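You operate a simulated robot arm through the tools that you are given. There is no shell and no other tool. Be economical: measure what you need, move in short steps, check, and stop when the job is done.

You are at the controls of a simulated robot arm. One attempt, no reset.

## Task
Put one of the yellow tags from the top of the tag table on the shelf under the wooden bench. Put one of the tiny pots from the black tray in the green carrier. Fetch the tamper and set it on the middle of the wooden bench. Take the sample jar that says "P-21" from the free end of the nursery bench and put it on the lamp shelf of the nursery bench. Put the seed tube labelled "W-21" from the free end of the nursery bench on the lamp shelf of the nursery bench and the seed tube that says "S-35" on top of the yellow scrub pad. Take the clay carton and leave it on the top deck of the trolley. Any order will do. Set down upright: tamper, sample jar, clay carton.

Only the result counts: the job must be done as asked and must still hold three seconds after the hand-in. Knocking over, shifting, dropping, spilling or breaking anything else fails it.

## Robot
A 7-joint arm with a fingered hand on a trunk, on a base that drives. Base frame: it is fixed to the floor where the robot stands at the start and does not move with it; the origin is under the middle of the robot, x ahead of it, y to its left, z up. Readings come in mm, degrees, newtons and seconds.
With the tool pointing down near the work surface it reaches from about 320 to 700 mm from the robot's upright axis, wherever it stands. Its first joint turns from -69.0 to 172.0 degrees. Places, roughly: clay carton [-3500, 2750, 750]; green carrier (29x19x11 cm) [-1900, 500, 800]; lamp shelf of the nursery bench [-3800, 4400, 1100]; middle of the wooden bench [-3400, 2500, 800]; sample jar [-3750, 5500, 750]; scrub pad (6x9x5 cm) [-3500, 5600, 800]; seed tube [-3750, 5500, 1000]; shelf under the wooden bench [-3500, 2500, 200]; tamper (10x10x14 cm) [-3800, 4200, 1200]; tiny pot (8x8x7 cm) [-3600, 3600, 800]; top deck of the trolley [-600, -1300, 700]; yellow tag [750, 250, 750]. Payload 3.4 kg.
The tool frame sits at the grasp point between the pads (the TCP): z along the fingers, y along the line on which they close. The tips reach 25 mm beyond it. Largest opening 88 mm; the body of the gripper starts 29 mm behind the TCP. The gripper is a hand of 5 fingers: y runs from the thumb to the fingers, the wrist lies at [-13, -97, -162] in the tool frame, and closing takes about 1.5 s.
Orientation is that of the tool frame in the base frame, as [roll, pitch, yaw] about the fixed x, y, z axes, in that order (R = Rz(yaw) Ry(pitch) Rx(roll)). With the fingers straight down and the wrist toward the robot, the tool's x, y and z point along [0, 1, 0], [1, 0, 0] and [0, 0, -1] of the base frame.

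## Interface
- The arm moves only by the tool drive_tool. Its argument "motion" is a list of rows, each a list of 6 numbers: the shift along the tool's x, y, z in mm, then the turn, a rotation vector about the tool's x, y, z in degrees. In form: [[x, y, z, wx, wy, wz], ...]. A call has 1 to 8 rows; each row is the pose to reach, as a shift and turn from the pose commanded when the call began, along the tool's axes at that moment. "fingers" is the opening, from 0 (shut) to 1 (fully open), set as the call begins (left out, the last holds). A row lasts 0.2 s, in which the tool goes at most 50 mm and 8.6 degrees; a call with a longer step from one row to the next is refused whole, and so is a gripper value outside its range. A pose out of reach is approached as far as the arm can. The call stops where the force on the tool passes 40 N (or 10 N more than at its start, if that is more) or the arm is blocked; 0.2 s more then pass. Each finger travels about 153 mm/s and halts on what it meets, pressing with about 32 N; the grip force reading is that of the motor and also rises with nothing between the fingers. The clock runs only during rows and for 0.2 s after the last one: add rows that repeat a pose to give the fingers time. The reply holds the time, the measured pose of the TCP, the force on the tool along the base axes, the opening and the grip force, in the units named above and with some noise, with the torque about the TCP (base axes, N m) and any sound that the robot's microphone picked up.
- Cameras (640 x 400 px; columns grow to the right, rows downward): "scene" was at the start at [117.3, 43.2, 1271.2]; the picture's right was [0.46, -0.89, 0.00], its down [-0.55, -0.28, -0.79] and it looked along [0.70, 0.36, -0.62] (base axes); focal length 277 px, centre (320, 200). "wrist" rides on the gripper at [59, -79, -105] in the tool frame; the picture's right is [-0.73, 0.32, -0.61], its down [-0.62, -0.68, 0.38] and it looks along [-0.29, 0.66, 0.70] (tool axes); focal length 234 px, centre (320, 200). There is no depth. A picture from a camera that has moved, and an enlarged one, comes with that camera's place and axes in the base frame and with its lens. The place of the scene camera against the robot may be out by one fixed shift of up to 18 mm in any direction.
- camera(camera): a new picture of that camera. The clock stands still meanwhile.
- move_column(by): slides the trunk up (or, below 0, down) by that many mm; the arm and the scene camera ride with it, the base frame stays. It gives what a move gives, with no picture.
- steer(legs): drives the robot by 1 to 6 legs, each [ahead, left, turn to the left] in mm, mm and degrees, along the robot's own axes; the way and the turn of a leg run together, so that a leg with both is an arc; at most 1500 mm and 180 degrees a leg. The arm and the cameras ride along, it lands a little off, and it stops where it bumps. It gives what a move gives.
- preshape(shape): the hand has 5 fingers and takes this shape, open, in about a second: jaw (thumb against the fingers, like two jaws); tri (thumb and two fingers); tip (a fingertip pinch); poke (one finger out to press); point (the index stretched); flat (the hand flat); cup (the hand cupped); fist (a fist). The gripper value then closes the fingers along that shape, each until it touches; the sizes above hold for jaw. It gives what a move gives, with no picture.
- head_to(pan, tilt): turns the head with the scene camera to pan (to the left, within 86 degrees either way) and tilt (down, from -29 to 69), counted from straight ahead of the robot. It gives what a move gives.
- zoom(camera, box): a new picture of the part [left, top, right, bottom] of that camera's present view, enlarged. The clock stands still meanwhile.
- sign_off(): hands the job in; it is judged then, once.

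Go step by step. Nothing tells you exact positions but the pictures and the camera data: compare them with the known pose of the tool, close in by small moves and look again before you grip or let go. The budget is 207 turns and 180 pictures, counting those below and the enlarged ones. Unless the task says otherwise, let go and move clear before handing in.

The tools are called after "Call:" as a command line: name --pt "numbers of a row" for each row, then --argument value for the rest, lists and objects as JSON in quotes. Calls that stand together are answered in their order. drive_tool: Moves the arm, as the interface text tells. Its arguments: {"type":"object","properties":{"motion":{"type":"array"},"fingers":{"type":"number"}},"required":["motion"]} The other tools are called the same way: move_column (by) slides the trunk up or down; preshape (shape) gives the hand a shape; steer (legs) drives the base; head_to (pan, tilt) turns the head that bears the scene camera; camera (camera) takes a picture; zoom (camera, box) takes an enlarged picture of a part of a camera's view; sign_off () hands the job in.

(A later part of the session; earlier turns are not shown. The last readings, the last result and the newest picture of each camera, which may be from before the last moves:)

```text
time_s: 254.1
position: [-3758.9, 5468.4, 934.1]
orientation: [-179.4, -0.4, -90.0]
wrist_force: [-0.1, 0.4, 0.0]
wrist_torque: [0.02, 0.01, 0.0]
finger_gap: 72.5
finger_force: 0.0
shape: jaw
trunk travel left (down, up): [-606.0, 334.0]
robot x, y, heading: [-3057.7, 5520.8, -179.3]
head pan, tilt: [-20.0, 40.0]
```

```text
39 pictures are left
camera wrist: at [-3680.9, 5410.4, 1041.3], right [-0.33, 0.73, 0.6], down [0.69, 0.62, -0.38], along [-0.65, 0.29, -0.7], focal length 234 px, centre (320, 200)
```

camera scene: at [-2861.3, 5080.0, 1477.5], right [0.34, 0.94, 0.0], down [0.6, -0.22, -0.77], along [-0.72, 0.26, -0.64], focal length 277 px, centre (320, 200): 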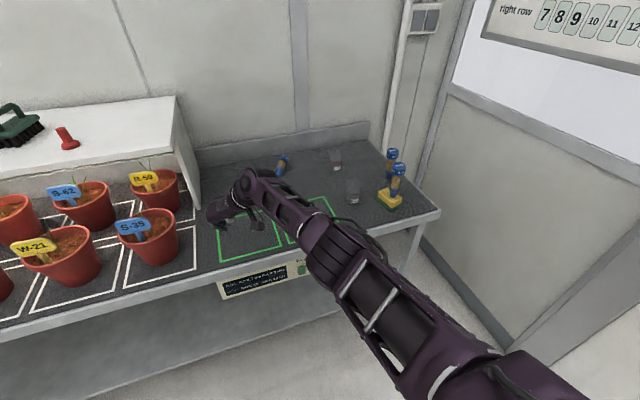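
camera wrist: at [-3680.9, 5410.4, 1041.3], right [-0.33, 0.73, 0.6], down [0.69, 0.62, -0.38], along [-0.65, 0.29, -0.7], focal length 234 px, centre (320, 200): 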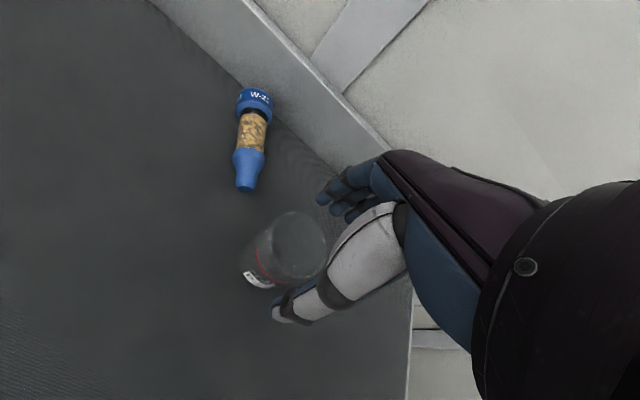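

Call:
move_column --by -43

Call:
drive_tool --pt "0 0 0 0 0 0" --pt "0 0 0 0 0 0" --pt "0 0 0 0 0 0" --pt "0 0 0 0 0 0" --fingers 0.3

Call:
move_column --by 60

Call:
camera --camera "wrist"

```text
time_s: 255.0
position: [-3758.3, 5467.8, 895.6]
orientation: [180.0, -0.5, -90.1]
wrist_force: [1.1, 0.9, 19.1]
wrist_torque: [0.13, 0.76, -0.02]
finger_gap: 72.1
finger_force: 0.0
shape: jaw
trunk travel left (down, up): [-563.0, 377.0]
robot x, y, heading: [-3059.2, 5520.7, -179.3]
head pan, tilt: [-20.0, 40.0]
```

```text
time_s: 256.0
position: [-3754.8, 5468.4, 895.3]
orientation: [-179.9, -0.5, -90.0]
wrist_force: [4.9, -0.5, 24.9]
wrist_torque: [-0.1, 0.43, -0.08]
finger_gap: 19.5
finger_force: 32.5
shape: jaw
trunk travel left (down, up): [-563.0, 377.0]
robot x, y, heading: [-3055.3, 5520.0, -179.2]
head pan, tilt: [-20.0, 40.0]
```

```text
time_s: 257.0
position: [-3759.6, 5469.1, 950.6]
orientation: [-179.3, -0.5, -90.1]
wrist_force: [0.0, 0.4, -0.6]
wrist_torque: [-0.02, -0.04, -0.02]
finger_gap: 18.9
finger_force: 32.3
shape: jaw
trunk travel left (down, up): [-623.0, 317.0]
robot x, y, heading: [-3055.4, 5521.3, -179.2]
head pan, tilt: [-20.0, 40.0]
```

```text
38 pictures are left
camera wrist: at [-3680.8, 5410.6, 1058.0], right [-0.33, 0.73, 0.6], down [0.69, 0.62, -0.38], along [-0.65, 0.29, -0.7], focal length 234 px, centre (320, 200)
```

wrist: 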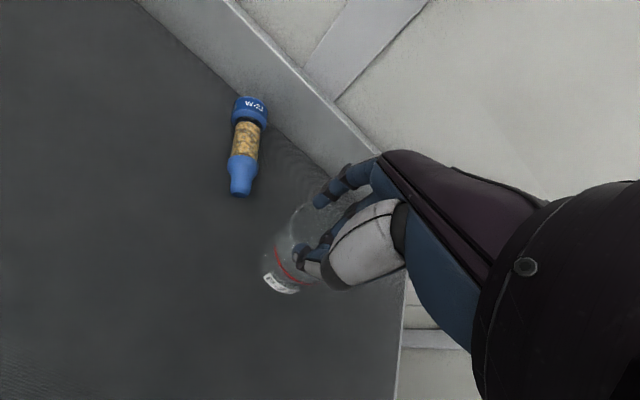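

Call:
zoom --camera "wrist" --box '[240, 170, 400, 310]'

Call:
head_to --pan 0 --tilt 38

Call:
zoom --camera "scene" --box '[220, 130, 400, 300]'

```text
2.86 times, centred on (320, 240) of wrist
camera zoom: at [-3680.8, 5410.6, 1058.0], right [-0.33, 0.73, 0.6], down [0.69, 0.62, -0.38], along [-0.65, 0.29, -0.7], focal length 669 px, centre (320, 86)
```

zoom: 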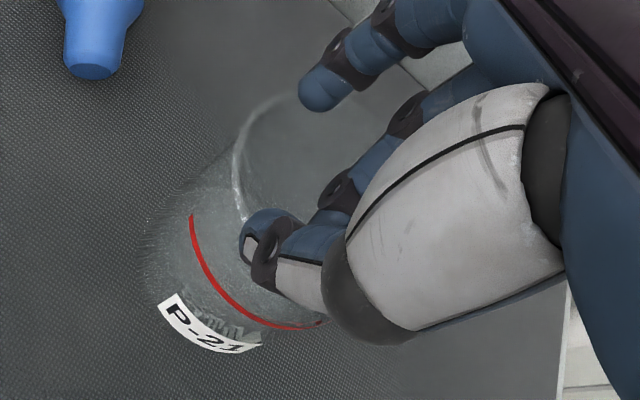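

```text
time_s: 257.8
position: [-3759.8, 5468.3, 951.5]
orientation: [-179.5, -0.4, -90.0]
wrist_force: [-0.2, -0.6, -0.9]
wrist_torque: [0.05, 0.02, 0.0]
finger_gap: 18.9
finger_force: 31.8
shape: jaw
trunk travel left (down, up): [-623.0, 317.0]
robot x, y, heading: [-3054.4, 5519.9, -179.2]
head pan, tilt: [0.0, 38.0]
```

```text
2.35 times, centred on (310, 215) of scene
camera zoom: at [-3203.4, 5523.7, 1369.5], right [-0.01, 1.0, 0.0], down [0.62, 0.01, -0.79], along [-0.79, -0.01, -0.62], focal length 653 px, centre (344, 165)
```

zoom: 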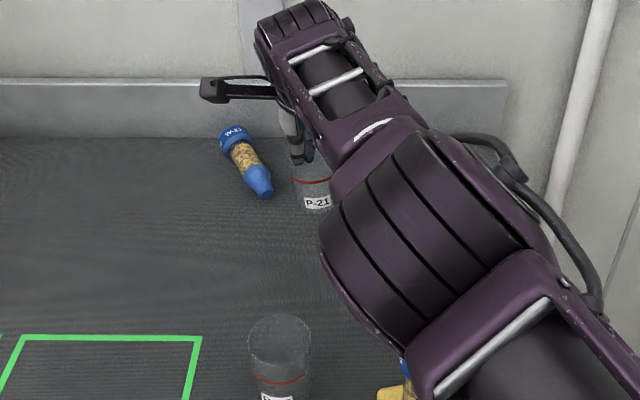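

The jar P-21 is held by its wall (thumb outside, a finger inside), lifted and upright. I'll raise the trunk and carry it over the lamp shelf.

Call:
move_column --by 305

Call:
steer --legs '[[0, 655, -0.6]]'

Call:
camera --camera "wrist"

Call:
zoom --camera "scene" --box '[200, 110, 420, 290]'

```text
time_s: 260.9
position: [-3758.6, 5470.0, 1256.4]
orientation: [-179.4, -0.4, -90.1]
wrist_force: [1.1, -0.1, -0.3]
wrist_torque: [0.0, -0.02, -0.02]
finger_gap: 18.7
finger_force: 32.2
shape: jaw
trunk travel left (down, up): [-928.0, 12.0]
robot x, y, heading: [-3060.6, 5525.6, -179.3]
head pan, tilt: [0.0, 38.0]
```

```text
time_s: 264.5
position: [-3757.1, 4825.0, 1256.9]
orientation: [-179.5, -0.4, -90.6]
wrist_force: [-0.2, -0.4, 0.3]
wrist_torque: [0.01, 0.01, 0.0]
finger_gap: 19.0
finger_force: 32.0
shape: jaw
trunk travel left (down, up): [-928.0, 12.0]
robot x, y, heading: [-3054.6, 4868.3, -179.9]
head pan, tilt: [0.0, 38.0]
```

```text
35 pictures are left
camera wrist: at [-3678.1, 4766.2, 1363.4], right [-0.32, 0.73, 0.6], down [0.69, 0.61, -0.38], along [-0.65, 0.29, -0.7], focal length 234 px, centre (320, 200)
```

wrist: 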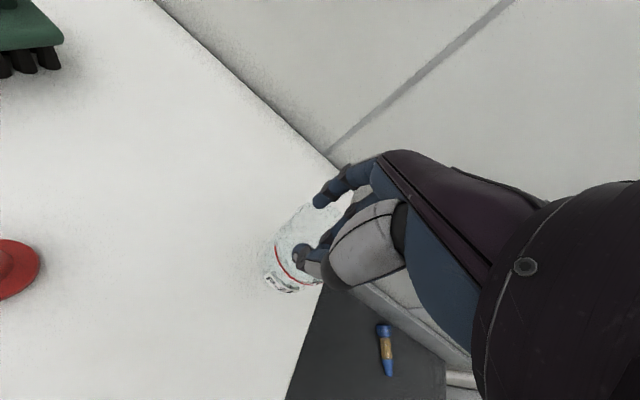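

```text
2.22 times, centred on (310, 200) of scene
camera zoom: at [-3199.8, 4874.9, 1674.5], right [0.0, 1.0, 0.0], down [0.62, 0.0, -0.79], along [-0.79, 0.0, -0.62], focal length 616 px, centre (342, 200)
```

zoom: 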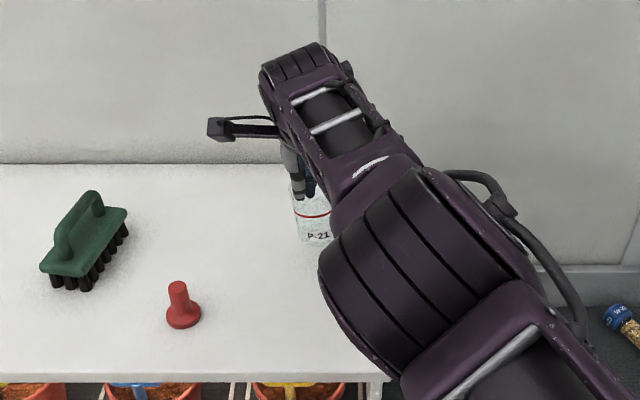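

Call:
steer --legs '[[0, 30, 0]]'

Call:
move_column --by -38

Call:
move_column --by -6

Call:
zoom --camera "scene" --box '[270, 150, 350, 250]'

```text
time_s: 265.3
position: [-3755.4, 4801.6, 1256.5]
orientation: [-179.5, -0.6, -90.7]
wrist_force: [-0.2, 1.2, -0.9]
wrist_torque: [-0.05, -0.04, 0.01]
finger_gap: 18.9
finger_force: 32.3
shape: jaw
trunk travel left (down, up): [-928.0, 12.0]
robot x, y, heading: [-3055.2, 4841.6, 180.0]
head pan, tilt: [0.0, 38.0]
```

```text
time_s: 266.1
position: [-3755.9, 4795.1, 1219.1]
orientation: [-179.5, -0.3, -90.6]
wrist_force: [-0.3, -0.2, -0.3]
wrist_torque: [0.02, 0.02, -0.01]
finger_gap: 18.8
finger_force: 32.2
shape: jaw
trunk travel left (down, up): [-890.0, 50.0]
robot x, y, heading: [-3053.9, 4839.1, 180.1]
head pan, tilt: [0.0, 38.0]
```

```text
time_s: 266.7
position: [-3756.1, 4795.8, 1211.4]
orientation: [-179.6, -0.3, -90.7]
wrist_force: [0.5, -0.9, -0.2]
wrist_torque: [-0.01, 0.01, 0.0]
finger_gap: 18.9
finger_force: 31.3
shape: jaw
trunk travel left (down, up): [-884.0, 56.0]
robot x, y, heading: [-3057.5, 4839.6, -179.9]
head pan, tilt: [0.0, 38.0]
```

```text
4.00 times, centred on (310, 200) of scene
camera zoom: at [-3199.8, 4843.9, 1630.4], right [0.0, 1.0, 0.0], down [0.62, 0.0, -0.79], along [-0.79, 0.0, -0.62], focal length 1109 px, centre (360, 200)
```

zoom: 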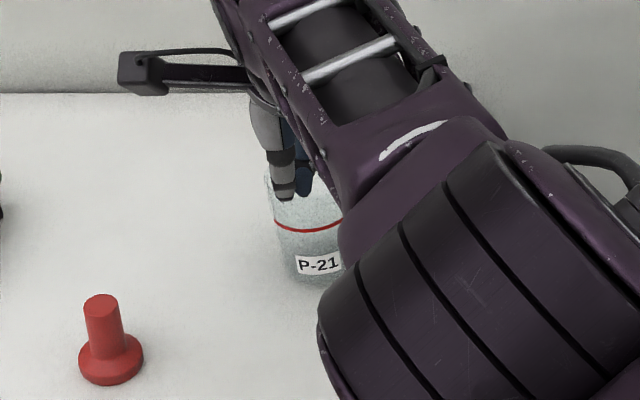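

Call:
move_column --by -4

Call:
move_column --by -4

Call:
move_column --by -4

```text
time_s: 267.2
position: [-3755.1, 4796.0, 1210.5]
orientation: [-179.8, -0.4, -90.6]
wrist_force: [-0.3, 1.4, 10.3]
wrist_torque: [-0.01, 0.1, 0.0]
finger_gap: 19.0
finger_force: 31.9
shape: jaw
trunk travel left (down, up): [-880.0, 60.0]
robot x, y, heading: [-3053.0, 4841.3, 180.0]
head pan, tilt: [0.0, 38.0]
```

```text
time_s: 267.8
position: [-3752.7, 4797.1, 1210.2]
orientation: [180.0, -0.5, -90.7]
wrist_force: [-1.6, 2.4, 24.7]
wrist_torque: [0.0, 0.6, -0.03]
finger_gap: 19.3
finger_force: 32.3
shape: jaw
trunk travel left (down, up): [-876.0, 64.0]
robot x, y, heading: [-3055.2, 4838.6, 179.8]
head pan, tilt: [0.0, 38.0]
```

```text
time_s: 268.3
position: [-3750.9, 4798.8, 1208.9]
orientation: [179.7, -0.6, -90.6]
wrist_force: [-2.2, 5.3, 36.2]
wrist_torque: [0.03, 0.81, -0.04]
finger_gap: 19.3
finger_force: 31.4
shape: jaw
trunk travel left (down, up): [-872.0, 68.0]
robot x, y, heading: [-3053.8, 4840.4, 180.0]
head pan, tilt: [0.0, 38.0]
```

Contact. I'll relieve the pressure, open a little, and lift straight out.

Call:
move_column --by 8

Call:
drive_tool --pt "0 0 0 0 0 0" --pt "0 0 0 0 0 0" --pt "0 0 0 0 0 0" --fingers 0.4

Call:
zoom --camera "wrist" --box '[230, 170, 410, 310]'

```text
time_s: 268.9
position: [-3752.7, 4796.2, 1209.5]
orientation: [-179.5, -0.4, -90.7]
wrist_force: [-1.4, 1.6, 16.3]
wrist_torque: [0.01, 0.43, -0.02]
finger_gap: 19.1
finger_force: 32.3
shape: jaw
trunk travel left (down, up): [-880.0, 60.0]
robot x, y, heading: [-3051.6, 4840.4, -179.9]
head pan, tilt: [0.0, 38.0]
```

```text
time_s: 269.7
position: [-3755.5, 4797.2, 1210.1]
orientation: [-179.6, -0.4, -90.6]
wrist_force: [-4.0, 1.9, 14.9]
wrist_torque: [-0.02, 0.54, -0.06]
finger_gap: 38.1
finger_force: 0.0
shape: jaw
trunk travel left (down, up): [-880.0, 60.0]
robot x, y, heading: [-3053.7, 4838.0, 180.1]
head pan, tilt: [0.0, 38.0]
```

```text
2.86 times, centred on (320, 240) of wrist
camera zoom: at [-3676.3, 4737.7, 1316.6], right [-0.32, 0.73, 0.6], down [0.69, 0.61, -0.38], along [-0.65, 0.29, -0.7], focal length 669 px, centre (320, 86)
```

zoom: 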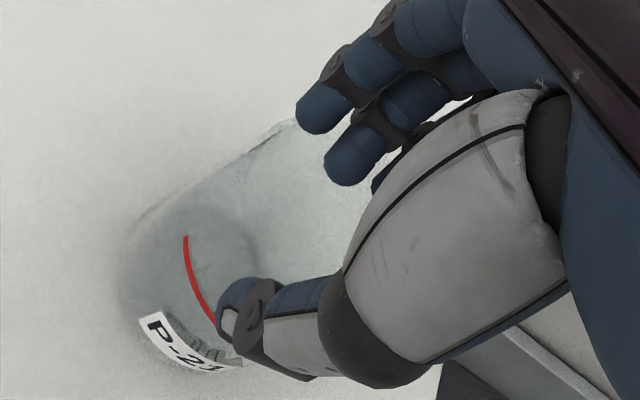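

Call:
move_column --by 15

Call:
move_column --by 44

Call:
camera --camera "wrist"

```text
time_s: 270.3
position: [-3755.4, 4796.2, 1222.6]
orientation: [-179.4, -0.4, -90.7]
wrist_force: [0.5, 0.3, 0.1]
wrist_torque: [-0.01, -0.02, -0.02]
finger_gap: 35.0
finger_force: 0.1
shape: jaw
trunk travel left (down, up): [-895.0, 45.0]
robot x, y, heading: [-3052.9, 4840.4, -180.1]
head pan, tilt: [0.0, 38.0]
```

```text
time_s: 271.2
position: [-3755.7, 4795.4, 1267.6]
orientation: [-179.4, -0.3, -90.7]
wrist_force: [-0.6, -0.7, -0.3]
wrist_torque: [0.03, -0.03, 0.0]
finger_gap: 34.9
finger_force: 0.0
shape: jaw
trunk travel left (down, up): [-939.0, 1.0]
robot x, y, heading: [-3052.6, 4840.4, 180.4]
head pan, tilt: [0.0, 38.0]
```

```text
31 pictures are left
camera wrist: at [-3678.8, 4736.9, 1374.1], right [-0.32, 0.73, 0.6], down [0.69, 0.61, -0.38], along [-0.65, 0.29, -0.7], focal length 234 px, centre (320, 200)
```

wrist: 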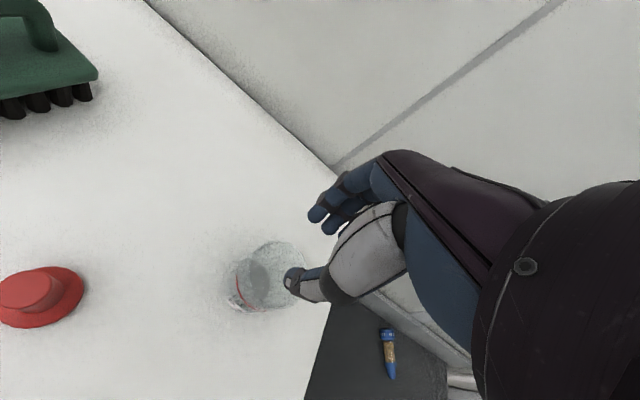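

P-21 stands on the lamp shelf. For W-21 (lying near the backsplash, too far for a cross grip), I'll try pressing the fingertips on it and dragging it nearer.

Call:
steer --legs '[[-250, 0, 0], [0, -590, 0.3]]'

Call:
move_column --by -300

Call:
steer --legs '[[330, 0, 0]]'

Call:
drive_tool --pt "0 0 0 0 0 0" --pt "0 0 0 0 0 0" --pt "0 0 0 0 0 0" --fingers 0

Call:
camera --camera "wrist"

```text
time_s: 276.0
position: [-3500.7, 5402.0, 1267.0]
orientation: [-179.6, -0.3, -90.8]
wrist_force: [-0.1, 0.3, 0.4]
wrist_torque: [-0.03, 0.01, 0.03]
finger_gap: 35.0
finger_force: 0.1
shape: jaw
trunk travel left (down, up): [-939.0, 1.0]
robot x, y, heading: [-2797.2, 5445.1, 179.7]
head pan, tilt: [0.0, 38.0]
```

```text
time_s: 279.0
position: [-3499.5, 5402.4, 967.8]
orientation: [-179.5, -0.3, -90.8]
wrist_force: [-0.9, 0.2, -0.1]
wrist_torque: [0.02, 0.0, 0.01]
finger_gap: 35.0
finger_force: 0.0
shape: jaw
trunk travel left (down, up): [-639.0, 301.0]
robot x, y, heading: [-2802.2, 5447.8, 179.9]
head pan, tilt: [0.0, 38.0]
```

```text
time_s: 281.2
position: [-3829.6, 5404.8, 966.5]
orientation: [-179.5, -0.2, -90.8]
wrist_force: [-0.3, -0.4, -0.4]
wrist_torque: [-0.02, -0.02, -0.05]
finger_gap: 35.1
finger_force: 0.1
shape: jaw
trunk travel left (down, up): [-639.0, 301.0]
robot x, y, heading: [-3127.0, 5444.8, 180.1]
head pan, tilt: [0.0, 38.0]
```

```text
time_s: 282.0
position: [-3829.7, 5403.4, 968.1]
orientation: [-179.5, -0.2, -90.8]
wrist_force: [1.0, -0.4, 1.2]
wrist_torque: [0.02, 0.02, 0.02]
finger_gap: 0.1
finger_force: 32.5
shape: jaw
trunk travel left (down, up): [-639.0, 301.0]
robot x, y, heading: [-3125.7, 5446.5, 179.7]
head pan, tilt: [0.0, 38.0]
```

```text
30 pictures are left
camera wrist: at [-3751.5, 5345.1, 1074.4], right [-0.32, 0.73, 0.6], down [0.69, 0.61, -0.38], along [-0.65, 0.3, -0.7], focal length 234 px, centre (320, 200)
```

wrist: 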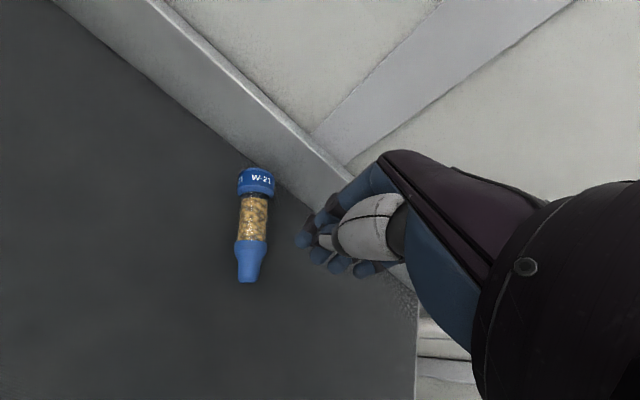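

Call:
steer --legs '[[40, 16, 0]]'

Call:
move_column --by -82

Call:
move_column --by -6

Call:
move_column --by -4

```text
time_s: 282.9
position: [-3871.6, 5389.2, 967.9]
orientation: [-179.4, -0.2, -90.8]
wrist_force: [0.4, -0.3, -0.1]
wrist_torque: [0.02, -0.01, -0.01]
finger_gap: 0.0
finger_force: 32.1
shape: jaw
trunk travel left (down, up): [-639.0, 301.0]
robot x, y, heading: [-3167.1, 5433.5, 179.8]
head pan, tilt: [0.0, 38.0]
```

```text
time_s: 284.1
position: [-3870.4, 5388.7, 886.8]
orientation: [-179.5, -0.3, -90.9]
wrist_force: [0.6, 0.2, -0.3]
wrist_torque: [0.06, -0.03, 0.0]
finger_gap: 0.0
finger_force: 32.2
shape: jaw
trunk travel left (down, up): [-557.0, 383.0]
robot x, y, heading: [-3168.7, 5429.4, 179.6]
head pan, tilt: [0.0, 38.0]
```

```text
time_s: 284.6
position: [-3871.3, 5388.9, 879.0]
orientation: [-179.5, -0.3, -90.9]
wrist_force: [-0.5, 0.7, -0.5]
wrist_torque: [0.0, 0.01, 0.01]
finger_gap: 0.0
finger_force: 31.8
shape: jaw
trunk travel left (down, up): [-551.0, 389.0]
robot x, y, heading: [-3166.3, 5432.6, 179.8]
head pan, tilt: [0.0, 38.0]
```

```text
time_s: 285.2
position: [-3870.4, 5389.3, 875.4]
orientation: [-179.5, -0.3, -90.9]
wrist_force: [-0.6, -0.4, 0.1]
wrist_torque: [0.01, -0.02, -0.02]
finger_gap: 0.0
finger_force: 31.8
shape: jaw
trunk travel left (down, up): [-547.0, 393.0]
robot x, y, heading: [-3165.8, 5431.4, 179.6]
head pan, tilt: [0.0, 38.0]
```

Call:
move_column --by -5

Call:
move_column --by -4

Call:
camera --camera "wrist"

```text
time_s: 285.7
position: [-3870.0, 5389.1, 870.0]
orientation: [-179.6, -0.3, -90.9]
wrist_force: [-0.4, 1.1, 0.0]
wrist_torque: [0.0, 0.03, 0.02]
finger_gap: 0.0
finger_force: 32.0
shape: jaw
trunk travel left (down, up): [-542.0, 398.0]
robot x, y, heading: [-3166.7, 5431.1, 179.9]
head pan, tilt: [0.0, 38.0]
```

```text
time_s: 286.2
position: [-3869.7, 5390.1, 867.2]
orientation: [-179.5, -0.3, -90.9]
wrist_force: [0.7, 0.7, 0.2]
wrist_torque: [0.0, 0.02, 0.0]
finger_gap: 0.3
finger_force: 32.1
shape: jaw
trunk travel left (down, up): [-538.0, 402.0]
robot x, y, heading: [-3168.9, 5431.2, 179.8]
head pan, tilt: [0.0, 38.0]
```

```text
29 pictures are left
camera wrist: at [-3792.9, 5329.7, 973.4], right [-0.32, 0.73, 0.6], down [0.69, 0.61, -0.38], along [-0.65, 0.3, -0.7], focal length 234 px, centre (320, 200)
```

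wrist: 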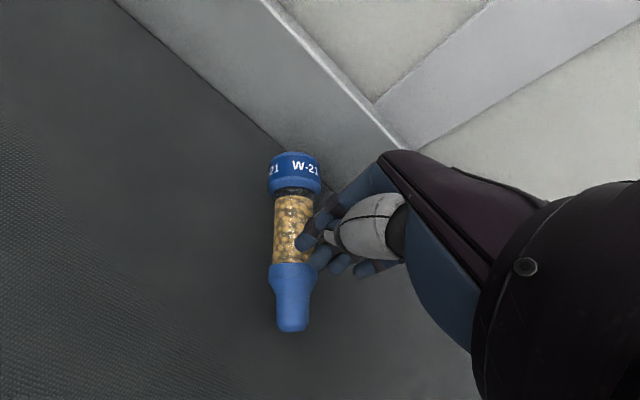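

Call:
move_column --by 18

Call:
steer --legs '[[0, 14, 0]]'

Call:
move_column --by -18

Call:
move_column --by -4

Call:
move_column --by -4

```text
time_s: 286.9
position: [-3870.5, 5387.6, 885.9]
orientation: [-179.5, -0.2, -90.9]
wrist_force: [0.1, 0.3, -0.8]
wrist_torque: [0.02, 0.02, 0.03]
finger_gap: 0.0
finger_force: 31.7
shape: jaw
trunk travel left (down, up): [-556.0, 384.0]
robot x, y, heading: [-3170.1, 5429.0, 179.9]
head pan, tilt: [0.0, 38.0]
```

```text
time_s: 287.6
position: [-3870.5, 5375.0, 884.7]
orientation: [-179.5, -0.2, -90.9]
wrist_force: [-0.7, -0.6, 0.4]
wrist_torque: [0.04, 0.03, 0.01]
finger_gap: 0.0
finger_force: 32.1
shape: jaw
trunk travel left (down, up): [-556.0, 384.0]
robot x, y, heading: [-3161.9, 5415.4, 179.8]
head pan, tilt: [0.0, 38.0]
```

```text
time_s: 288.3
position: [-3870.1, 5376.7, 866.8]
orientation: [-179.5, -0.3, -90.9]
wrist_force: [-0.1, -0.4, 0.1]
wrist_torque: [0.01, -0.01, 0.02]
finger_gap: 0.2
finger_force: 31.7
shape: jaw
trunk travel left (down, up): [-538.0, 402.0]
robot x, y, heading: [-3166.5, 5419.3, 179.6]
head pan, tilt: [0.0, 38.0]
```

```text
time_s: 288.8
position: [-3870.1, 5376.3, 863.1]
orientation: [-179.5, -0.3, -90.9]
wrist_force: [0.3, -0.3, -0.1]
wrist_torque: [-0.01, 0.03, -0.03]
finger_gap: 0.1
finger_force: 31.4
shape: jaw
trunk travel left (down, up): [-534.0, 406.0]
robot x, y, heading: [-3164.5, 5416.6, 179.9]
head pan, tilt: [0.0, 38.0]
```

```text
time_s: 289.4
position: [-3870.7, 5375.9, 858.9]
orientation: [-179.5, -0.3, -90.9]
wrist_force: [0.1, 0.2, 0.1]
wrist_torque: [0.02, -0.02, 0.0]
finger_gap: 0.0
finger_force: 32.2
shape: jaw
trunk travel left (down, up): [-530.0, 410.0]
robot x, y, heading: [-3166.6, 5418.4, 179.6]
head pan, tilt: [0.0, 38.0]
```

Call:
move_column --by -4

Call:
move_column --by -3

Call:
zoom --camera "wrist" --box '[220, 130, 420, 350]'

```text
time_s: 289.9
position: [-3869.2, 5376.3, 855.6]
orientation: [-179.7, -0.4, -91.0]
wrist_force: [1.0, -0.6, 6.8]
wrist_torque: [0.04, 0.06, -0.01]
finger_gap: 0.0
finger_force: 32.5
shape: jaw
trunk travel left (down, up): [-526.0, 414.0]
robot x, y, heading: [-3167.3, 5417.0, 179.8]
head pan, tilt: [0.0, 38.0]
```

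```text
time_s: 290.4
position: [-3868.1, 5375.3, 855.7]
orientation: [-179.9, -0.4, -90.8]
wrist_force: [2.2, -1.3, 18.1]
wrist_torque: [0.07, 0.24, -0.07]
finger_gap: 0.0
finger_force: 31.7
shape: jaw
trunk travel left (down, up): [-523.0, 417.0]
robot x, y, heading: [-3168.7, 5416.4, 180.0]
head pan, tilt: [0.0, 38.0]
```

```text
1.82 times, centred on (320, 240) of wrist
camera zoom: at [-3790.0, 5315.7, 962.2], right [-0.31, 0.73, 0.6], down [0.69, 0.61, -0.39], along [-0.65, 0.3, -0.7], focal length 426 px, centre (320, 127)
```

zoom: 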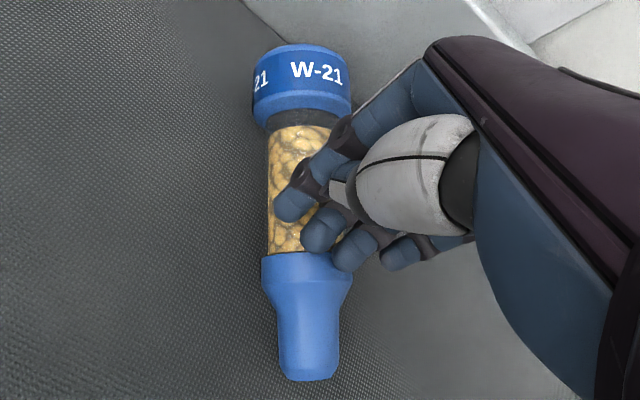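

Pressing on the glass with 18 N. Now I'll drag along the tube axis with the base.

Call:
steer --legs '[[-90, -44, 0]]'

Call:
camera --camera "wrist"

```text
time_s: 291.6
position: [-3779.7, 5419.5, 852.5]
orientation: [-179.5, -0.4, -91.0]
wrist_force: [-0.4, 0.1, 0.5]
wrist_torque: [0.0, 0.01, 0.0]
finger_gap: 0.0
finger_force: 31.6
shape: jaw
trunk travel left (down, up): [-523.0, 417.0]
robot x, y, heading: [-3079.7, 5463.2, 179.6]
head pan, tilt: [0.0, 38.0]
```

```text
27 pictures are left
camera wrist: at [-3701.7, 5360.2, 958.8], right [-0.32, 0.73, 0.6], down [0.69, 0.61, -0.38], along [-0.65, 0.3, -0.7], focal length 234 px, centre (320, 200)
```

wrist: 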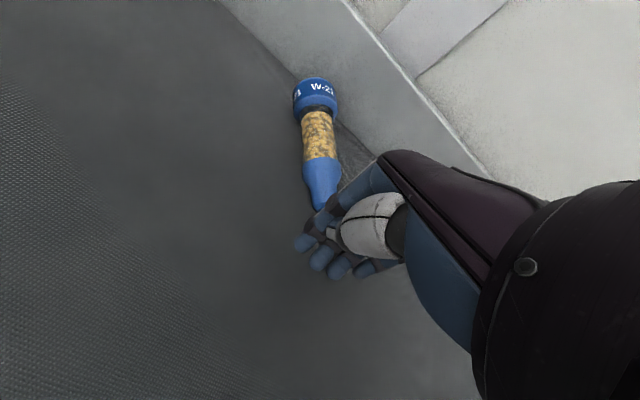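

Dragging slipped off. New idea: nudge the tube from its right side near the foot so it rolls left and closer, into an orientation I can grip.

Call:
move_column --by 45

Call:
steer --legs '[[70, -50, 0]]'

Call:
move_column --by -55

Call:
steer --legs '[[0, 90, 0]]'

Call:
camera --camera "wrist"

```text
time_s: 292.4
position: [-3781.0, 5418.4, 896.4]
orientation: [-179.5, -0.3, -90.9]
wrist_force: [0.9, 0.1, -0.4]
wrist_torque: [0.01, -0.02, 0.01]
finger_gap: 0.1
finger_force: 31.9
shape: jaw
trunk travel left (down, up): [-568.0, 372.0]
robot x, y, heading: [-3077.8, 5460.0, 179.9]
head pan, tilt: [0.0, 38.0]
```

```text
time_s: 293.5
position: [-3848.0, 5468.4, 896.8]
orientation: [-179.4, -0.5, -90.9]
wrist_force: [-0.4, -0.7, -0.3]
wrist_torque: [0.03, 0.0, 0.02]
finger_gap: 0.0
finger_force: 31.8
shape: jaw
trunk travel left (down, up): [-568.0, 372.0]
robot x, y, heading: [-3147.3, 5506.7, 179.7]
head pan, tilt: [0.0, 38.0]
```

```text
time_s: 294.5
position: [-3849.3, 5468.3, 841.6]
orientation: [-179.5, -0.3, -90.9]
wrist_force: [-0.1, -0.4, 0.5]
wrist_torque: [-0.02, 0.01, 0.02]
finger_gap: 0.0
finger_force: 31.6
shape: jaw
trunk travel left (down, up): [-513.0, 427.0]
robot x, y, heading: [-3148.7, 5510.1, 179.8]
head pan, tilt: [0.0, 38.0]
```

```text
time_s: 295.6
position: [-3848.8, 5378.0, 841.3]
orientation: [-179.6, -0.3, -90.9]
wrist_force: [0.7, 0.4, -0.5]
wrist_torque: [0.03, 0.02, -0.02]
finger_gap: 0.0
finger_force: 31.9
shape: jaw
trunk travel left (down, up): [-513.0, 427.0]
robot x, y, heading: [-3147.0, 5421.3, 179.9]
head pan, tilt: [0.0, 38.0]
```

```text
26 pictures are left
camera wrist: at [-3770.6, 5317.8, 948.1], right [-0.32, 0.73, 0.6], down [0.69, 0.61, -0.38], along [-0.65, 0.3, -0.7], focal length 234 px, centre (320, 200)
```

wrist: 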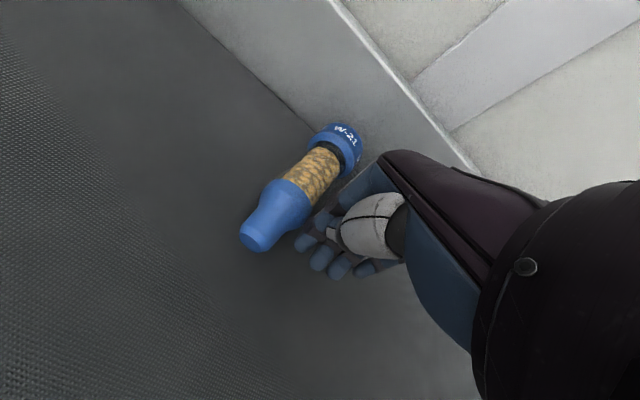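

Call:
head_to --pan 0 --tilt 69

Call:
camera --camera "scene"

```text
time_s: 296.5
position: [-3847.1, 5378.7, 841.3]
orientation: [-179.5, -0.3, -90.9]
wrist_force: [-0.2, 0.5, 0.1]
wrist_torque: [0.01, -0.04, -0.01]
finger_gap: 0.0
finger_force: 32.2
shape: jaw
trunk travel left (down, up): [-513.0, 427.0]
robot x, y, heading: [-3144.9, 5419.3, 179.8]
head pan, tilt: [0.0, 68.8]
```

```text
25 pictures are left
camera scene: at [-3261.2, 5424.3, 1220.4], right [0.0, 1.0, 0.0], down [0.93, 0.0, -0.36], along [-0.36, 0.0, -0.93], focal length 277 px, centre (320, 200)
```

scene: 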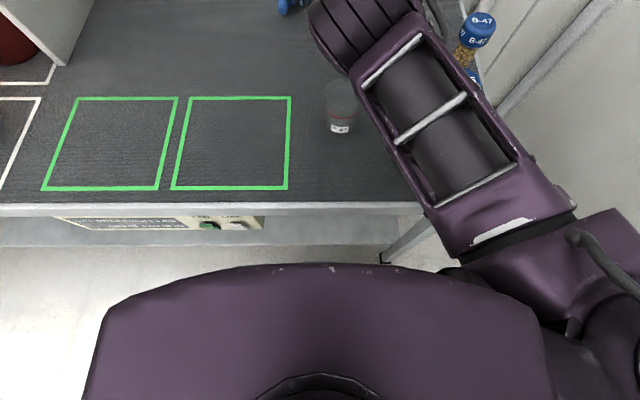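

There is still ~50 mm of base clearance. The tube now points nearly along x (axis 9°), so I'll raise the hand, yaw it, tilt forward 15°, and go in closer.

Call:
move_column --by 110

Call:
drive_tool --pt "0 0 0 0 0 -8.5" --pt "0 0 0 0 0 -17" --pt "0 0 0 0 0 -25.5" --pt "0 0 0 0 0 -34" --pt "0 0 0 0 0 -42.5" --pt "0 0 0 0 0 -51" --pt "0 0 0 0 0 -59.5" --pt "0 0 0 0 0 -68" --fingers 0.7

Call:
drive_tool --pt "0 0 0 0 0 -7" --pt "0 0 0 0 0 -13" --pt "0 0 0 0 -6 -13" --pt "0 0 0 0 -12 -13" --pt "0 0 0 0 -16 -13" --pt "0 0 0 0 -16 -13"

```text
time_s: 297.9
position: [-3849.0, 5377.6, 950.2]
orientation: [-179.5, -0.3, -90.9]
wrist_force: [0.8, 0.0, -0.2]
wrist_torque: [0.02, 0.0, 0.01]
finger_gap: 0.1
finger_force: 32.3
shape: jaw
trunk travel left (down, up): [-623.0, 317.0]
robot x, y, heading: [-3144.7, 5415.3, 179.4]
head pan, tilt: [0.0, 68.8]
```

```text
time_s: 299.8
position: [-3802.3, 5383.6, 960.1]
orientation: [179.9, -0.6, -22.8]
wrist_force: [0.4, -0.8, -0.6]
wrist_torque: [0.01, 0.0, 0.02]
finger_gap: 61.5
finger_force: 0.0
shape: jaw
out of reach, approached as far as the arm can: row 4, 5, 6, 7, 8
trunk travel left (down, up): [-623.0, 317.0]
robot x, y, heading: [-3145.0, 5420.8, 179.8]
head pan, tilt: [0.0, 68.8]
```

```text
time_s: 301.1
position: [-3821.0, 5379.8, 958.3]
orientation: [-178.3, 15.3, -9.5]
wrist_force: [0.5, -0.5, 0.7]
wrist_torque: [0.02, -0.03, 0.0]
finger_gap: 61.7
finger_force: 0.1
shape: jaw
out of reach, approached as far as the arm can: row 1, 2, 3, 4, 5, 6
trunk travel left (down, up): [-623.0, 317.0]
robot x, y, heading: [-3145.5, 5418.5, 179.9]
head pan, tilt: [0.0, 68.8]
```

Call:
steer --legs '[[45, 31, 0]]'

Call:
move_column --by -70

Call:
drive_tool --pt "-10 0 0 0 0 0" --pt "-15 0 0 0 0 0" --pt "-15 0 0 0 0 0"

Call:
camera --camera "wrist"

```text
time_s: 302.1
position: [-3867.4, 5347.4, 957.5]
orientation: [-178.5, 15.2, -9.6]
wrist_force: [-0.6, 0.3, 0.6]
wrist_torque: [-0.02, 0.0, -0.03]
finger_gap: 61.4
finger_force: 0.1
shape: jaw
trunk travel left (down, up): [-623.0, 317.0]
robot x, y, heading: [-3194.3, 5387.7, 179.8]
head pan, tilt: [0.0, 68.8]
```

```text
time_s: 303.2
position: [-3865.9, 5349.9, 887.7]
orientation: [-178.4, 15.4, -9.6]
wrist_force: [0.0, 0.2, -0.8]
wrist_torque: [0.0, 0.01, -0.01]
finger_gap: 61.5
finger_force: 0.1
shape: jaw
trunk travel left (down, up): [-553.0, 387.0]
robot x, y, heading: [-3197.1, 5389.5, 179.9]
head pan, tilt: [0.0, 68.8]
```

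```text
time_s: 304.0
position: [-3870.9, 5353.4, 891.7]
orientation: [-178.5, 15.2, -9.7]
wrist_force: [0.0, 0.2, 1.3]
wrist_torque: [0.05, 0.01, 0.0]
finger_gap: 61.5
finger_force: 0.0
shape: jaw
out of reach, approached as far as the arm can: row 1, 2, 3
trunk travel left (down, up): [-553.0, 387.0]
robot x, y, heading: [-3195.6, 5387.9, 179.8]
head pan, tilt: [0.0, 68.8]
```

```text
24 pictures are left
camera wrist: at [-3773.4, 5414.3, 979.7], right [-0.59, -0.24, 0.77], down [-0.57, 0.8, -0.19], along [-0.57, -0.55, -0.61], focal length 234 px, centre (320, 200)
```

wrist: 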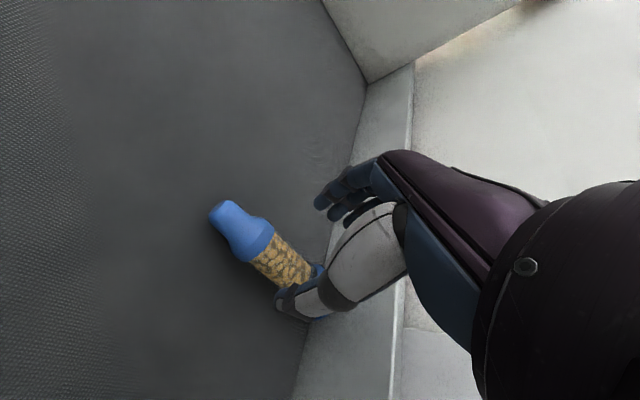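

Call:
steer --legs '[[0, -6, 0]]'

Call:
move_column --by -30

Call:
drive_tool --pt "0 0 0 0 0 0" --pt "0 0 0 0 0 0" --fingers 0.55

Call:
move_column --by -12

Call:
move_column --by -5

Call:
zoom --camera "wrist" --box '[200, 160, 420, 340]'

```text
time_s: 304.7
position: [-3869.6, 5359.1, 891.5]
orientation: [-178.3, 15.3, -9.6]
wrist_force: [0.0, -0.5, -0.8]
wrist_torque: [-0.03, 0.01, -0.04]
finger_gap: 61.8
finger_force: 0.1
shape: jaw
trunk travel left (down, up): [-553.0, 387.0]
robot x, y, heading: [-3190.9, 5397.3, 179.8]
head pan, tilt: [0.0, 68.8]
```

```text
time_s: 305.5
position: [-3870.3, 5359.1, 860.6]
orientation: [-178.3, 15.3, -9.6]
wrist_force: [0.0, -0.1, -0.7]
wrist_torque: [0.01, -0.01, -0.01]
finger_gap: 61.7
finger_force: 0.0
shape: jaw
trunk travel left (down, up): [-523.0, 417.0]
robot x, y, heading: [-3192.0, 5389.9, 179.8]
head pan, tilt: [0.0, 68.8]
```

```text
time_s: 306.1
position: [-3870.8, 5360.0, 861.2]
orientation: [-178.4, 15.3, -9.7]
wrist_force: [-0.1, -0.3, 0.6]
wrist_torque: [-0.04, -0.01, 0.02]
finger_gap: 49.2
finger_force: 0.0
shape: jaw
trunk travel left (down, up): [-523.0, 417.0]
robot x, y, heading: [-3192.4, 5391.2, 179.7]
head pan, tilt: [0.0, 68.8]
```

```text
time_s: 306.7
position: [-3869.0, 5359.8, 849.4]
orientation: [-178.3, 15.3, -9.7]
wrist_force: [-1.1, 1.3, -0.7]
wrist_torque: [0.0, -0.02, 0.01]
finger_gap: 48.8
finger_force: 0.0
shape: jaw
trunk travel left (down, up): [-511.0, 429.0]
robot x, y, heading: [-3193.3, 5394.6, 180.0]
head pan, tilt: [0.0, 68.8]
```

```text
time_s: 307.2
position: [-3871.0, 5360.3, 844.4]
orientation: [-178.3, 15.3, -9.7]
wrist_force: [-0.1, 0.7, -0.4]
wrist_torque: [0.04, 0.02, 0.01]
finger_gap: 48.9
finger_force: 0.0
shape: jaw
trunk travel left (down, up): [-506.0, 434.0]
robot x, y, heading: [-3192.3, 5395.3, 180.0]
head pan, tilt: [0.0, 68.8]
```

```text
2.22 times, centred on (310, 250) of wrist
camera zoom: at [-3773.2, 5420.4, 932.8], right [-0.59, -0.24, 0.77], down [-0.57, 0.8, -0.19], along [-0.57, -0.55, -0.61], focal length 520 px, centre (342, 89)
```

zoom: 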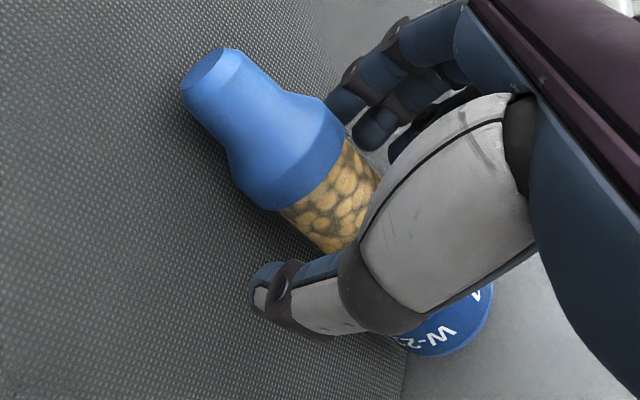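

Call:
move_column --by -5

Call:
drive_tool --pt "0 0 0 0 0 0" --pt "0 0 0 0 0 0" --fingers 0.4

Call:
drive_tool --pt "0 0 0 0 0 0" --pt "0 0 0 0 0 0" --fingers 0.34

Call:
drive_tool --pt "0 0 0 0 0 0" --pt "0 0 0 0 0 0" --fingers 0.3

Call:
drive_tool --pt "0 0 0 0 0 0" --pt "0 0 0 0 0 0" --fingers 0.25

```text
time_s: 307.7
position: [-3870.6, 5359.2, 839.6]
orientation: [-178.3, 15.3, -9.7]
wrist_force: [0.3, -0.6, -0.1]
wrist_torque: [-0.02, -0.01, 0.03]
finger_gap: 48.9
finger_force: 0.1
shape: jaw
trunk travel left (down, up): [-501.0, 439.0]
robot x, y, heading: [-3194.0, 5394.5, 179.9]
head pan, tilt: [0.0, 68.8]
```

```text
time_s: 308.3
position: [-3869.9, 5359.2, 839.8]
orientation: [-178.3, 15.3, -9.7]
wrist_force: [0.7, -0.1, 0.9]
wrist_torque: [-0.03, 0.0, 0.0]
finger_gap: 35.8
finger_force: 0.0
shape: jaw
trunk travel left (down, up): [-501.0, 439.0]
robot x, y, heading: [-3191.2, 5398.5, 179.9]
head pan, tilt: [0.0, 68.8]
```

```text
time_s: 308.9
position: [-3870.2, 5359.4, 839.5]
orientation: [-178.4, 15.4, -9.7]
wrist_force: [0.9, 0.6, -0.9]
wrist_torque: [0.01, 0.0, 0.04]
finger_gap: 29.7
finger_force: 32.2
shape: jaw
trunk travel left (down, up): [-501.0, 439.0]
robot x, y, heading: [-3193.9, 5392.8, 179.7]
head pan, tilt: [0.0, 68.8]
```

```text
time_s: 309.5
position: [-3869.0, 5359.2, 838.8]
orientation: [-178.4, 15.4, -9.7]
wrist_force: [-0.2, -0.4, -0.1]
wrist_torque: [0.0, 0.0, 0.01]
finger_gap: 30.3
finger_force: 32.2
shape: jaw
trunk travel left (down, up): [-501.0, 439.0]
robot x, y, heading: [-3196.1, 5394.1, 179.9]
head pan, tilt: [0.0, 68.8]
```

```text
time_s: 310.1
position: [-3870.0, 5359.3, 839.6]
orientation: [-178.3, 15.3, -9.6]
wrist_force: [-1.2, -0.6, 0.2]
wrist_torque: [-0.03, -0.01, 0.02]
finger_gap: 30.6
finger_force: 32.4
shape: jaw
trunk travel left (down, up): [-501.0, 439.0]
robot x, y, heading: [-3195.5, 5393.4, 179.8]
head pan, tilt: [0.0, 68.8]
```

Gripped solidly at 30 mm. I'll firm up and lift.

Call:
drive_tool --pt "0 0 0 0 0 0" --pt "0 0 0 0 0 0" --fingers 0.15

Call:
move_column --by 130

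Call:
zoom --camera "wrist" --box '[200, 160, 420, 340]'

```text
time_s: 310.7
position: [-3869.4, 5359.1, 838.2]
orientation: [-178.3, 15.3, -9.7]
wrist_force: [-0.3, -0.1, -0.4]
wrist_torque: [0.01, 0.03, -0.01]
finger_gap: 30.3
finger_force: 32.0
shape: jaw
trunk travel left (down, up): [-501.0, 439.0]
robot x, y, heading: [-3191.5, 5397.2, 179.7]
head pan, tilt: [0.0, 68.8]
```

```text
time_s: 312.3
position: [-3869.5, 5359.7, 969.7]
orientation: [-178.3, 15.1, -9.6]
wrist_force: [-0.5, -0.2, -0.9]
wrist_torque: [-0.02, -0.04, 0.0]
finger_gap: 30.1
finger_force: 32.3
shape: jaw
trunk travel left (down, up): [-631.0, 309.0]
robot x, y, heading: [-3191.0, 5396.8, 179.8]
head pan, tilt: [0.0, 68.8]
```

```text
2.22 times, centred on (310, 250) of wrist
camera zoom: at [-3773.5, 5420.5, 1057.6], right [-0.59, -0.24, 0.77], down [-0.57, 0.8, -0.19], along [-0.57, -0.55, -0.61], focal length 520 px, centre (342, 89)
```

zoom: 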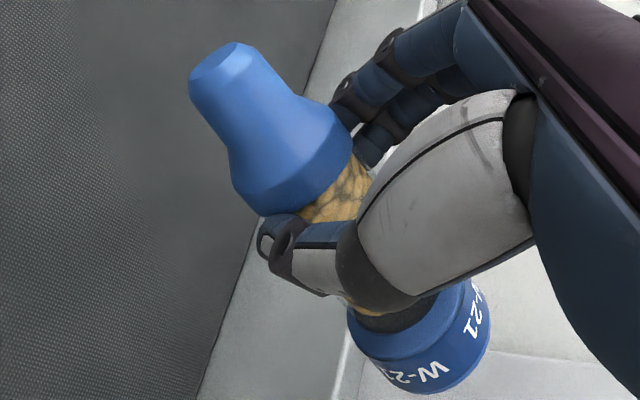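

W-21 is held. I'll raise it above the lamp shelf and carry it over the free left part (y≈4330), passing above the jar.

Call:
move_column --by 305

Call:
steer --legs '[[-100, 0, 0], [0, 1030, 0]]'

Call:
head_to --pan 0 --tilt 40

Call:
camera --camera "scene"

```text
time_s: 315.4
position: [-3868.9, 5358.9, 1274.0]
orientation: [-178.4, 15.3, -9.7]
wrist_force: [0.5, 0.2, -1.1]
wrist_torque: [-0.03, 0.0, 0.01]
finger_gap: 30.2
finger_force: 32.1
shape: jaw
trunk travel left (down, up): [-936.0, 4.0]
robot x, y, heading: [-3194.7, 5396.6, 179.6]
head pan, tilt: [0.0, 68.8]
```

```text
time_s: 321.3
position: [-3779.4, 4357.0, 1274.6]
orientation: [-178.3, 15.3, -10.0]
wrist_force: [-0.5, -0.4, -0.6]
wrist_torque: [0.0, -0.01, -0.01]
finger_gap: 30.3
finger_force: 32.2
shape: jaw
trunk travel left (down, up): [-936.0, 4.0]
robot x, y, heading: [-3102.0, 4384.8, 179.5]
head pan, tilt: [0.0, 68.8]
```

```text
time_s: 322.3
position: [-3778.3, 4356.3, 1273.1]
orientation: [-178.4, 15.3, -10.1]
wrist_force: [-0.6, 0.2, -1.4]
wrist_torque: [-0.02, 0.01, -0.05]
finger_gap: 30.1
finger_force: 31.4
shape: jaw
trunk travel left (down, up): [-936.0, 4.0]
robot x, y, heading: [-3099.2, 4386.6, 179.4]
head pan, tilt: [0.0, 40.0]
```

```text
21 pictures are left
camera scene: at [-3245.5, 4390.5, 1679.4], right [0.01, 1.0, 0.0], down [0.64, -0.01, -0.77], along [-0.77, 0.01, -0.64], focal length 277 px, centre (320, 200)
```

scene: 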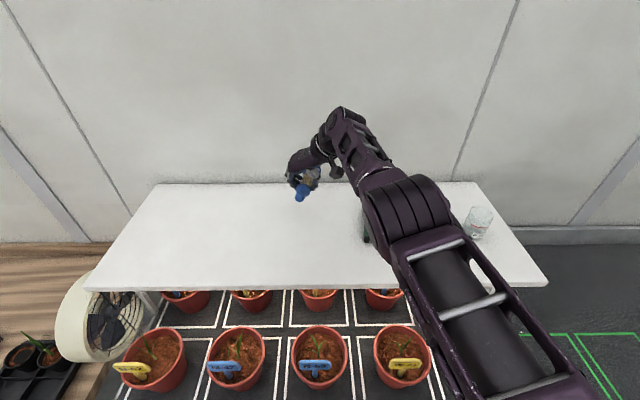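

Call:
steer --legs '[[0, 100, 0]]'

Call:
move_column --by -110

Call:
move_column --by -8

Call:
move_column --by -4

```text
time_s: 323.4
position: [-3780.0, 4257.6, 1273.2]
orientation: [-178.5, 15.2, -10.0]
wrist_force: [-0.3, -0.2, -1.3]
wrist_torque: [-0.01, -0.04, -0.02]
finger_gap: 30.1
finger_force: 32.1
shape: jaw
trunk travel left (down, up): [-936.0, 4.0]
robot x, y, heading: [-3103.2, 4283.4, 179.4]
head pan, tilt: [0.0, 40.0]
```

```text
time_s: 324.8
position: [-3779.6, 4254.6, 1164.3]
orientation: [-178.4, 15.2, -10.1]
wrist_force: [-0.2, 0.0, -2.2]
wrist_torque: [-0.03, 0.0, 0.01]
finger_gap: 30.1
finger_force: 31.9
shape: jaw
trunk travel left (down, up): [-826.0, 114.0]
robot x, y, heading: [-3100.8, 4282.6, 179.2]
head pan, tilt: [0.0, 40.0]
```

```text
time_s: 325.4
position: [-3781.2, 4254.1, 1155.0]
orientation: [-178.3, 15.2, -10.0]
wrist_force: [-0.6, 0.4, -0.9]
wrist_torque: [0.0, -0.04, 0.0]
finger_gap: 30.4
finger_force: 32.5
shape: jaw
trunk travel left (down, up): [-818.0, 122.0]
robot x, y, heading: [-3103.3, 4284.2, 179.0]
head pan, tilt: [0.0, 40.0]
```

```text
time_s: 325.9
position: [-3780.5, 4255.0, 1152.4]
orientation: [-178.4, 15.3, -10.1]
wrist_force: [-0.2, 0.8, -0.4]
wrist_torque: [0.0, 0.03, 0.03]
finger_gap: 29.9
finger_force: 32.2
shape: jaw
trunk travel left (down, up): [-814.0, 126.0]
robot x, y, heading: [-3101.3, 4287.9, 179.3]
head pan, tilt: [0.0, 40.0]
```

Call:
move_column --by -3

Call:
move_column --by -3

Call:
move_column --by -3

```text
time_s: 326.5
position: [-3778.9, 4254.4, 1150.9]
orientation: [-178.4, 15.4, -10.1]
wrist_force: [0.0, 0.5, 8.3]
wrist_torque: [-0.01, 0.13, 0.02]
finger_gap: 30.1
finger_force: 32.0
shape: jaw
trunk travel left (down, up): [-811.0, 129.0]
robot x, y, heading: [-3103.3, 4288.6, 179.3]
head pan, tilt: [0.0, 40.0]
```

```text
time_s: 327.0
position: [-3778.3, 4254.8, 1150.0]
orientation: [-178.5, 15.5, -10.1]
wrist_force: [-4.4, -0.4, 19.2]
wrist_torque: [-0.02, 0.24, -0.07]
finger_gap: 30.8
finger_force: 31.8
shape: jaw
trunk travel left (down, up): [-808.0, 132.0]
robot x, y, heading: [-3106.2, 4280.9, 179.4]
head pan, tilt: [0.0, 40.0]
```

```text
time_s: 327.5
position: [-3777.7, 4254.1, 1147.8]
orientation: [-178.6, 15.8, -10.2]
wrist_force: [-7.0, -0.1, 32.0]
wrist_torque: [0.01, 0.41, -0.12]
finger_gap: 31.6
finger_force: 32.1
shape: jaw
trunk travel left (down, up): [-805.0, 135.0]
robot x, y, heading: [-3100.8, 4287.5, 179.3]
head pan, tilt: [0.0, 40.0]
```

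In contact. I'll relieve, then open gradually.

Call:
move_column --by 5

Call:
drive_tool --pt "0 0 0 0 0 0" --pt "0 0 0 0 0 0" --pt "0 0 0 0 0 0" --fingers 0.42

Call:
drive_tool --pt "0 0 0 0 0 0" --pt "0 0 0 0 0 0" --pt "0 0 0 0 0 0" --fingers 0.65

Call:
move_column --by 110

Call:
camera --camera "wrist"

```text
time_s: 328.0
position: [-3777.5, 4254.6, 1150.2]
orientation: [-178.4, 15.4, -10.0]
wrist_force: [-4.2, -1.6, 19.9]
wrist_torque: [-0.05, 0.28, -0.03]
finger_gap: 31.7
finger_force: 31.4
shape: jaw
trunk travel left (down, up): [-810.0, 130.0]
robot x, y, heading: [-3103.0, 4279.3, 179.2]
head pan, tilt: [0.0, 40.0]
```

```text
time_s: 328.8
position: [-3778.5, 4256.4, 1147.8]
orientation: [-178.3, 15.3, -10.1]
wrist_force: [0.5, -0.4, 0.0]
wrist_torque: [0.0, -0.02, -0.01]
finger_gap: 36.8
finger_force: 0.0
shape: jaw
trunk travel left (down, up): [-810.0, 130.0]
robot x, y, heading: [-3101.2, 4285.9, 179.3]
head pan, tilt: [0.0, 40.0]
```

```text
time_s: 329.6
position: [-3779.0, 4254.1, 1147.9]
orientation: [-178.4, 15.3, -10.1]
wrist_force: [-0.4, 1.0, -0.1]
wrist_torque: [0.0, -0.01, 0.0]
finger_gap: 56.7
finger_force: 0.0
shape: jaw
trunk travel left (down, up): [-810.0, 130.0]
robot x, y, heading: [-3104.8, 4282.7, 179.0]
head pan, tilt: [0.0, 40.0]
```

```text
time_s: 331.1
position: [-3780.5, 4256.2, 1257.9]
orientation: [-178.4, 15.1, -10.1]
wrist_force: [0.4, 0.0, 0.6]
wrist_torque: [0.01, 0.02, 0.04]
finger_gap: 56.6
finger_force: 0.1
shape: jaw
trunk travel left (down, up): [-920.0, 20.0]
robot x, y, heading: [-3102.5, 4282.2, 179.0]
head pan, tilt: [0.0, 40.0]
```

```text
20 pictures are left
camera wrist: at [-3682.7, 4315.0, 1346.7], right [-0.59, -0.24, 0.77], down [-0.57, 0.8, -0.19], along [-0.57, -0.55, -0.61], focal length 234 px, centre (320, 200)
```

wrist: 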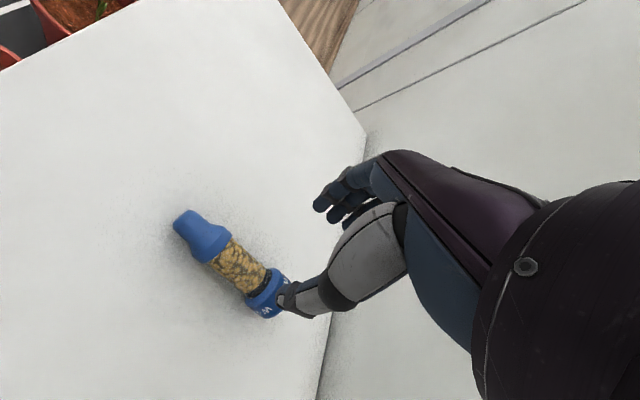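

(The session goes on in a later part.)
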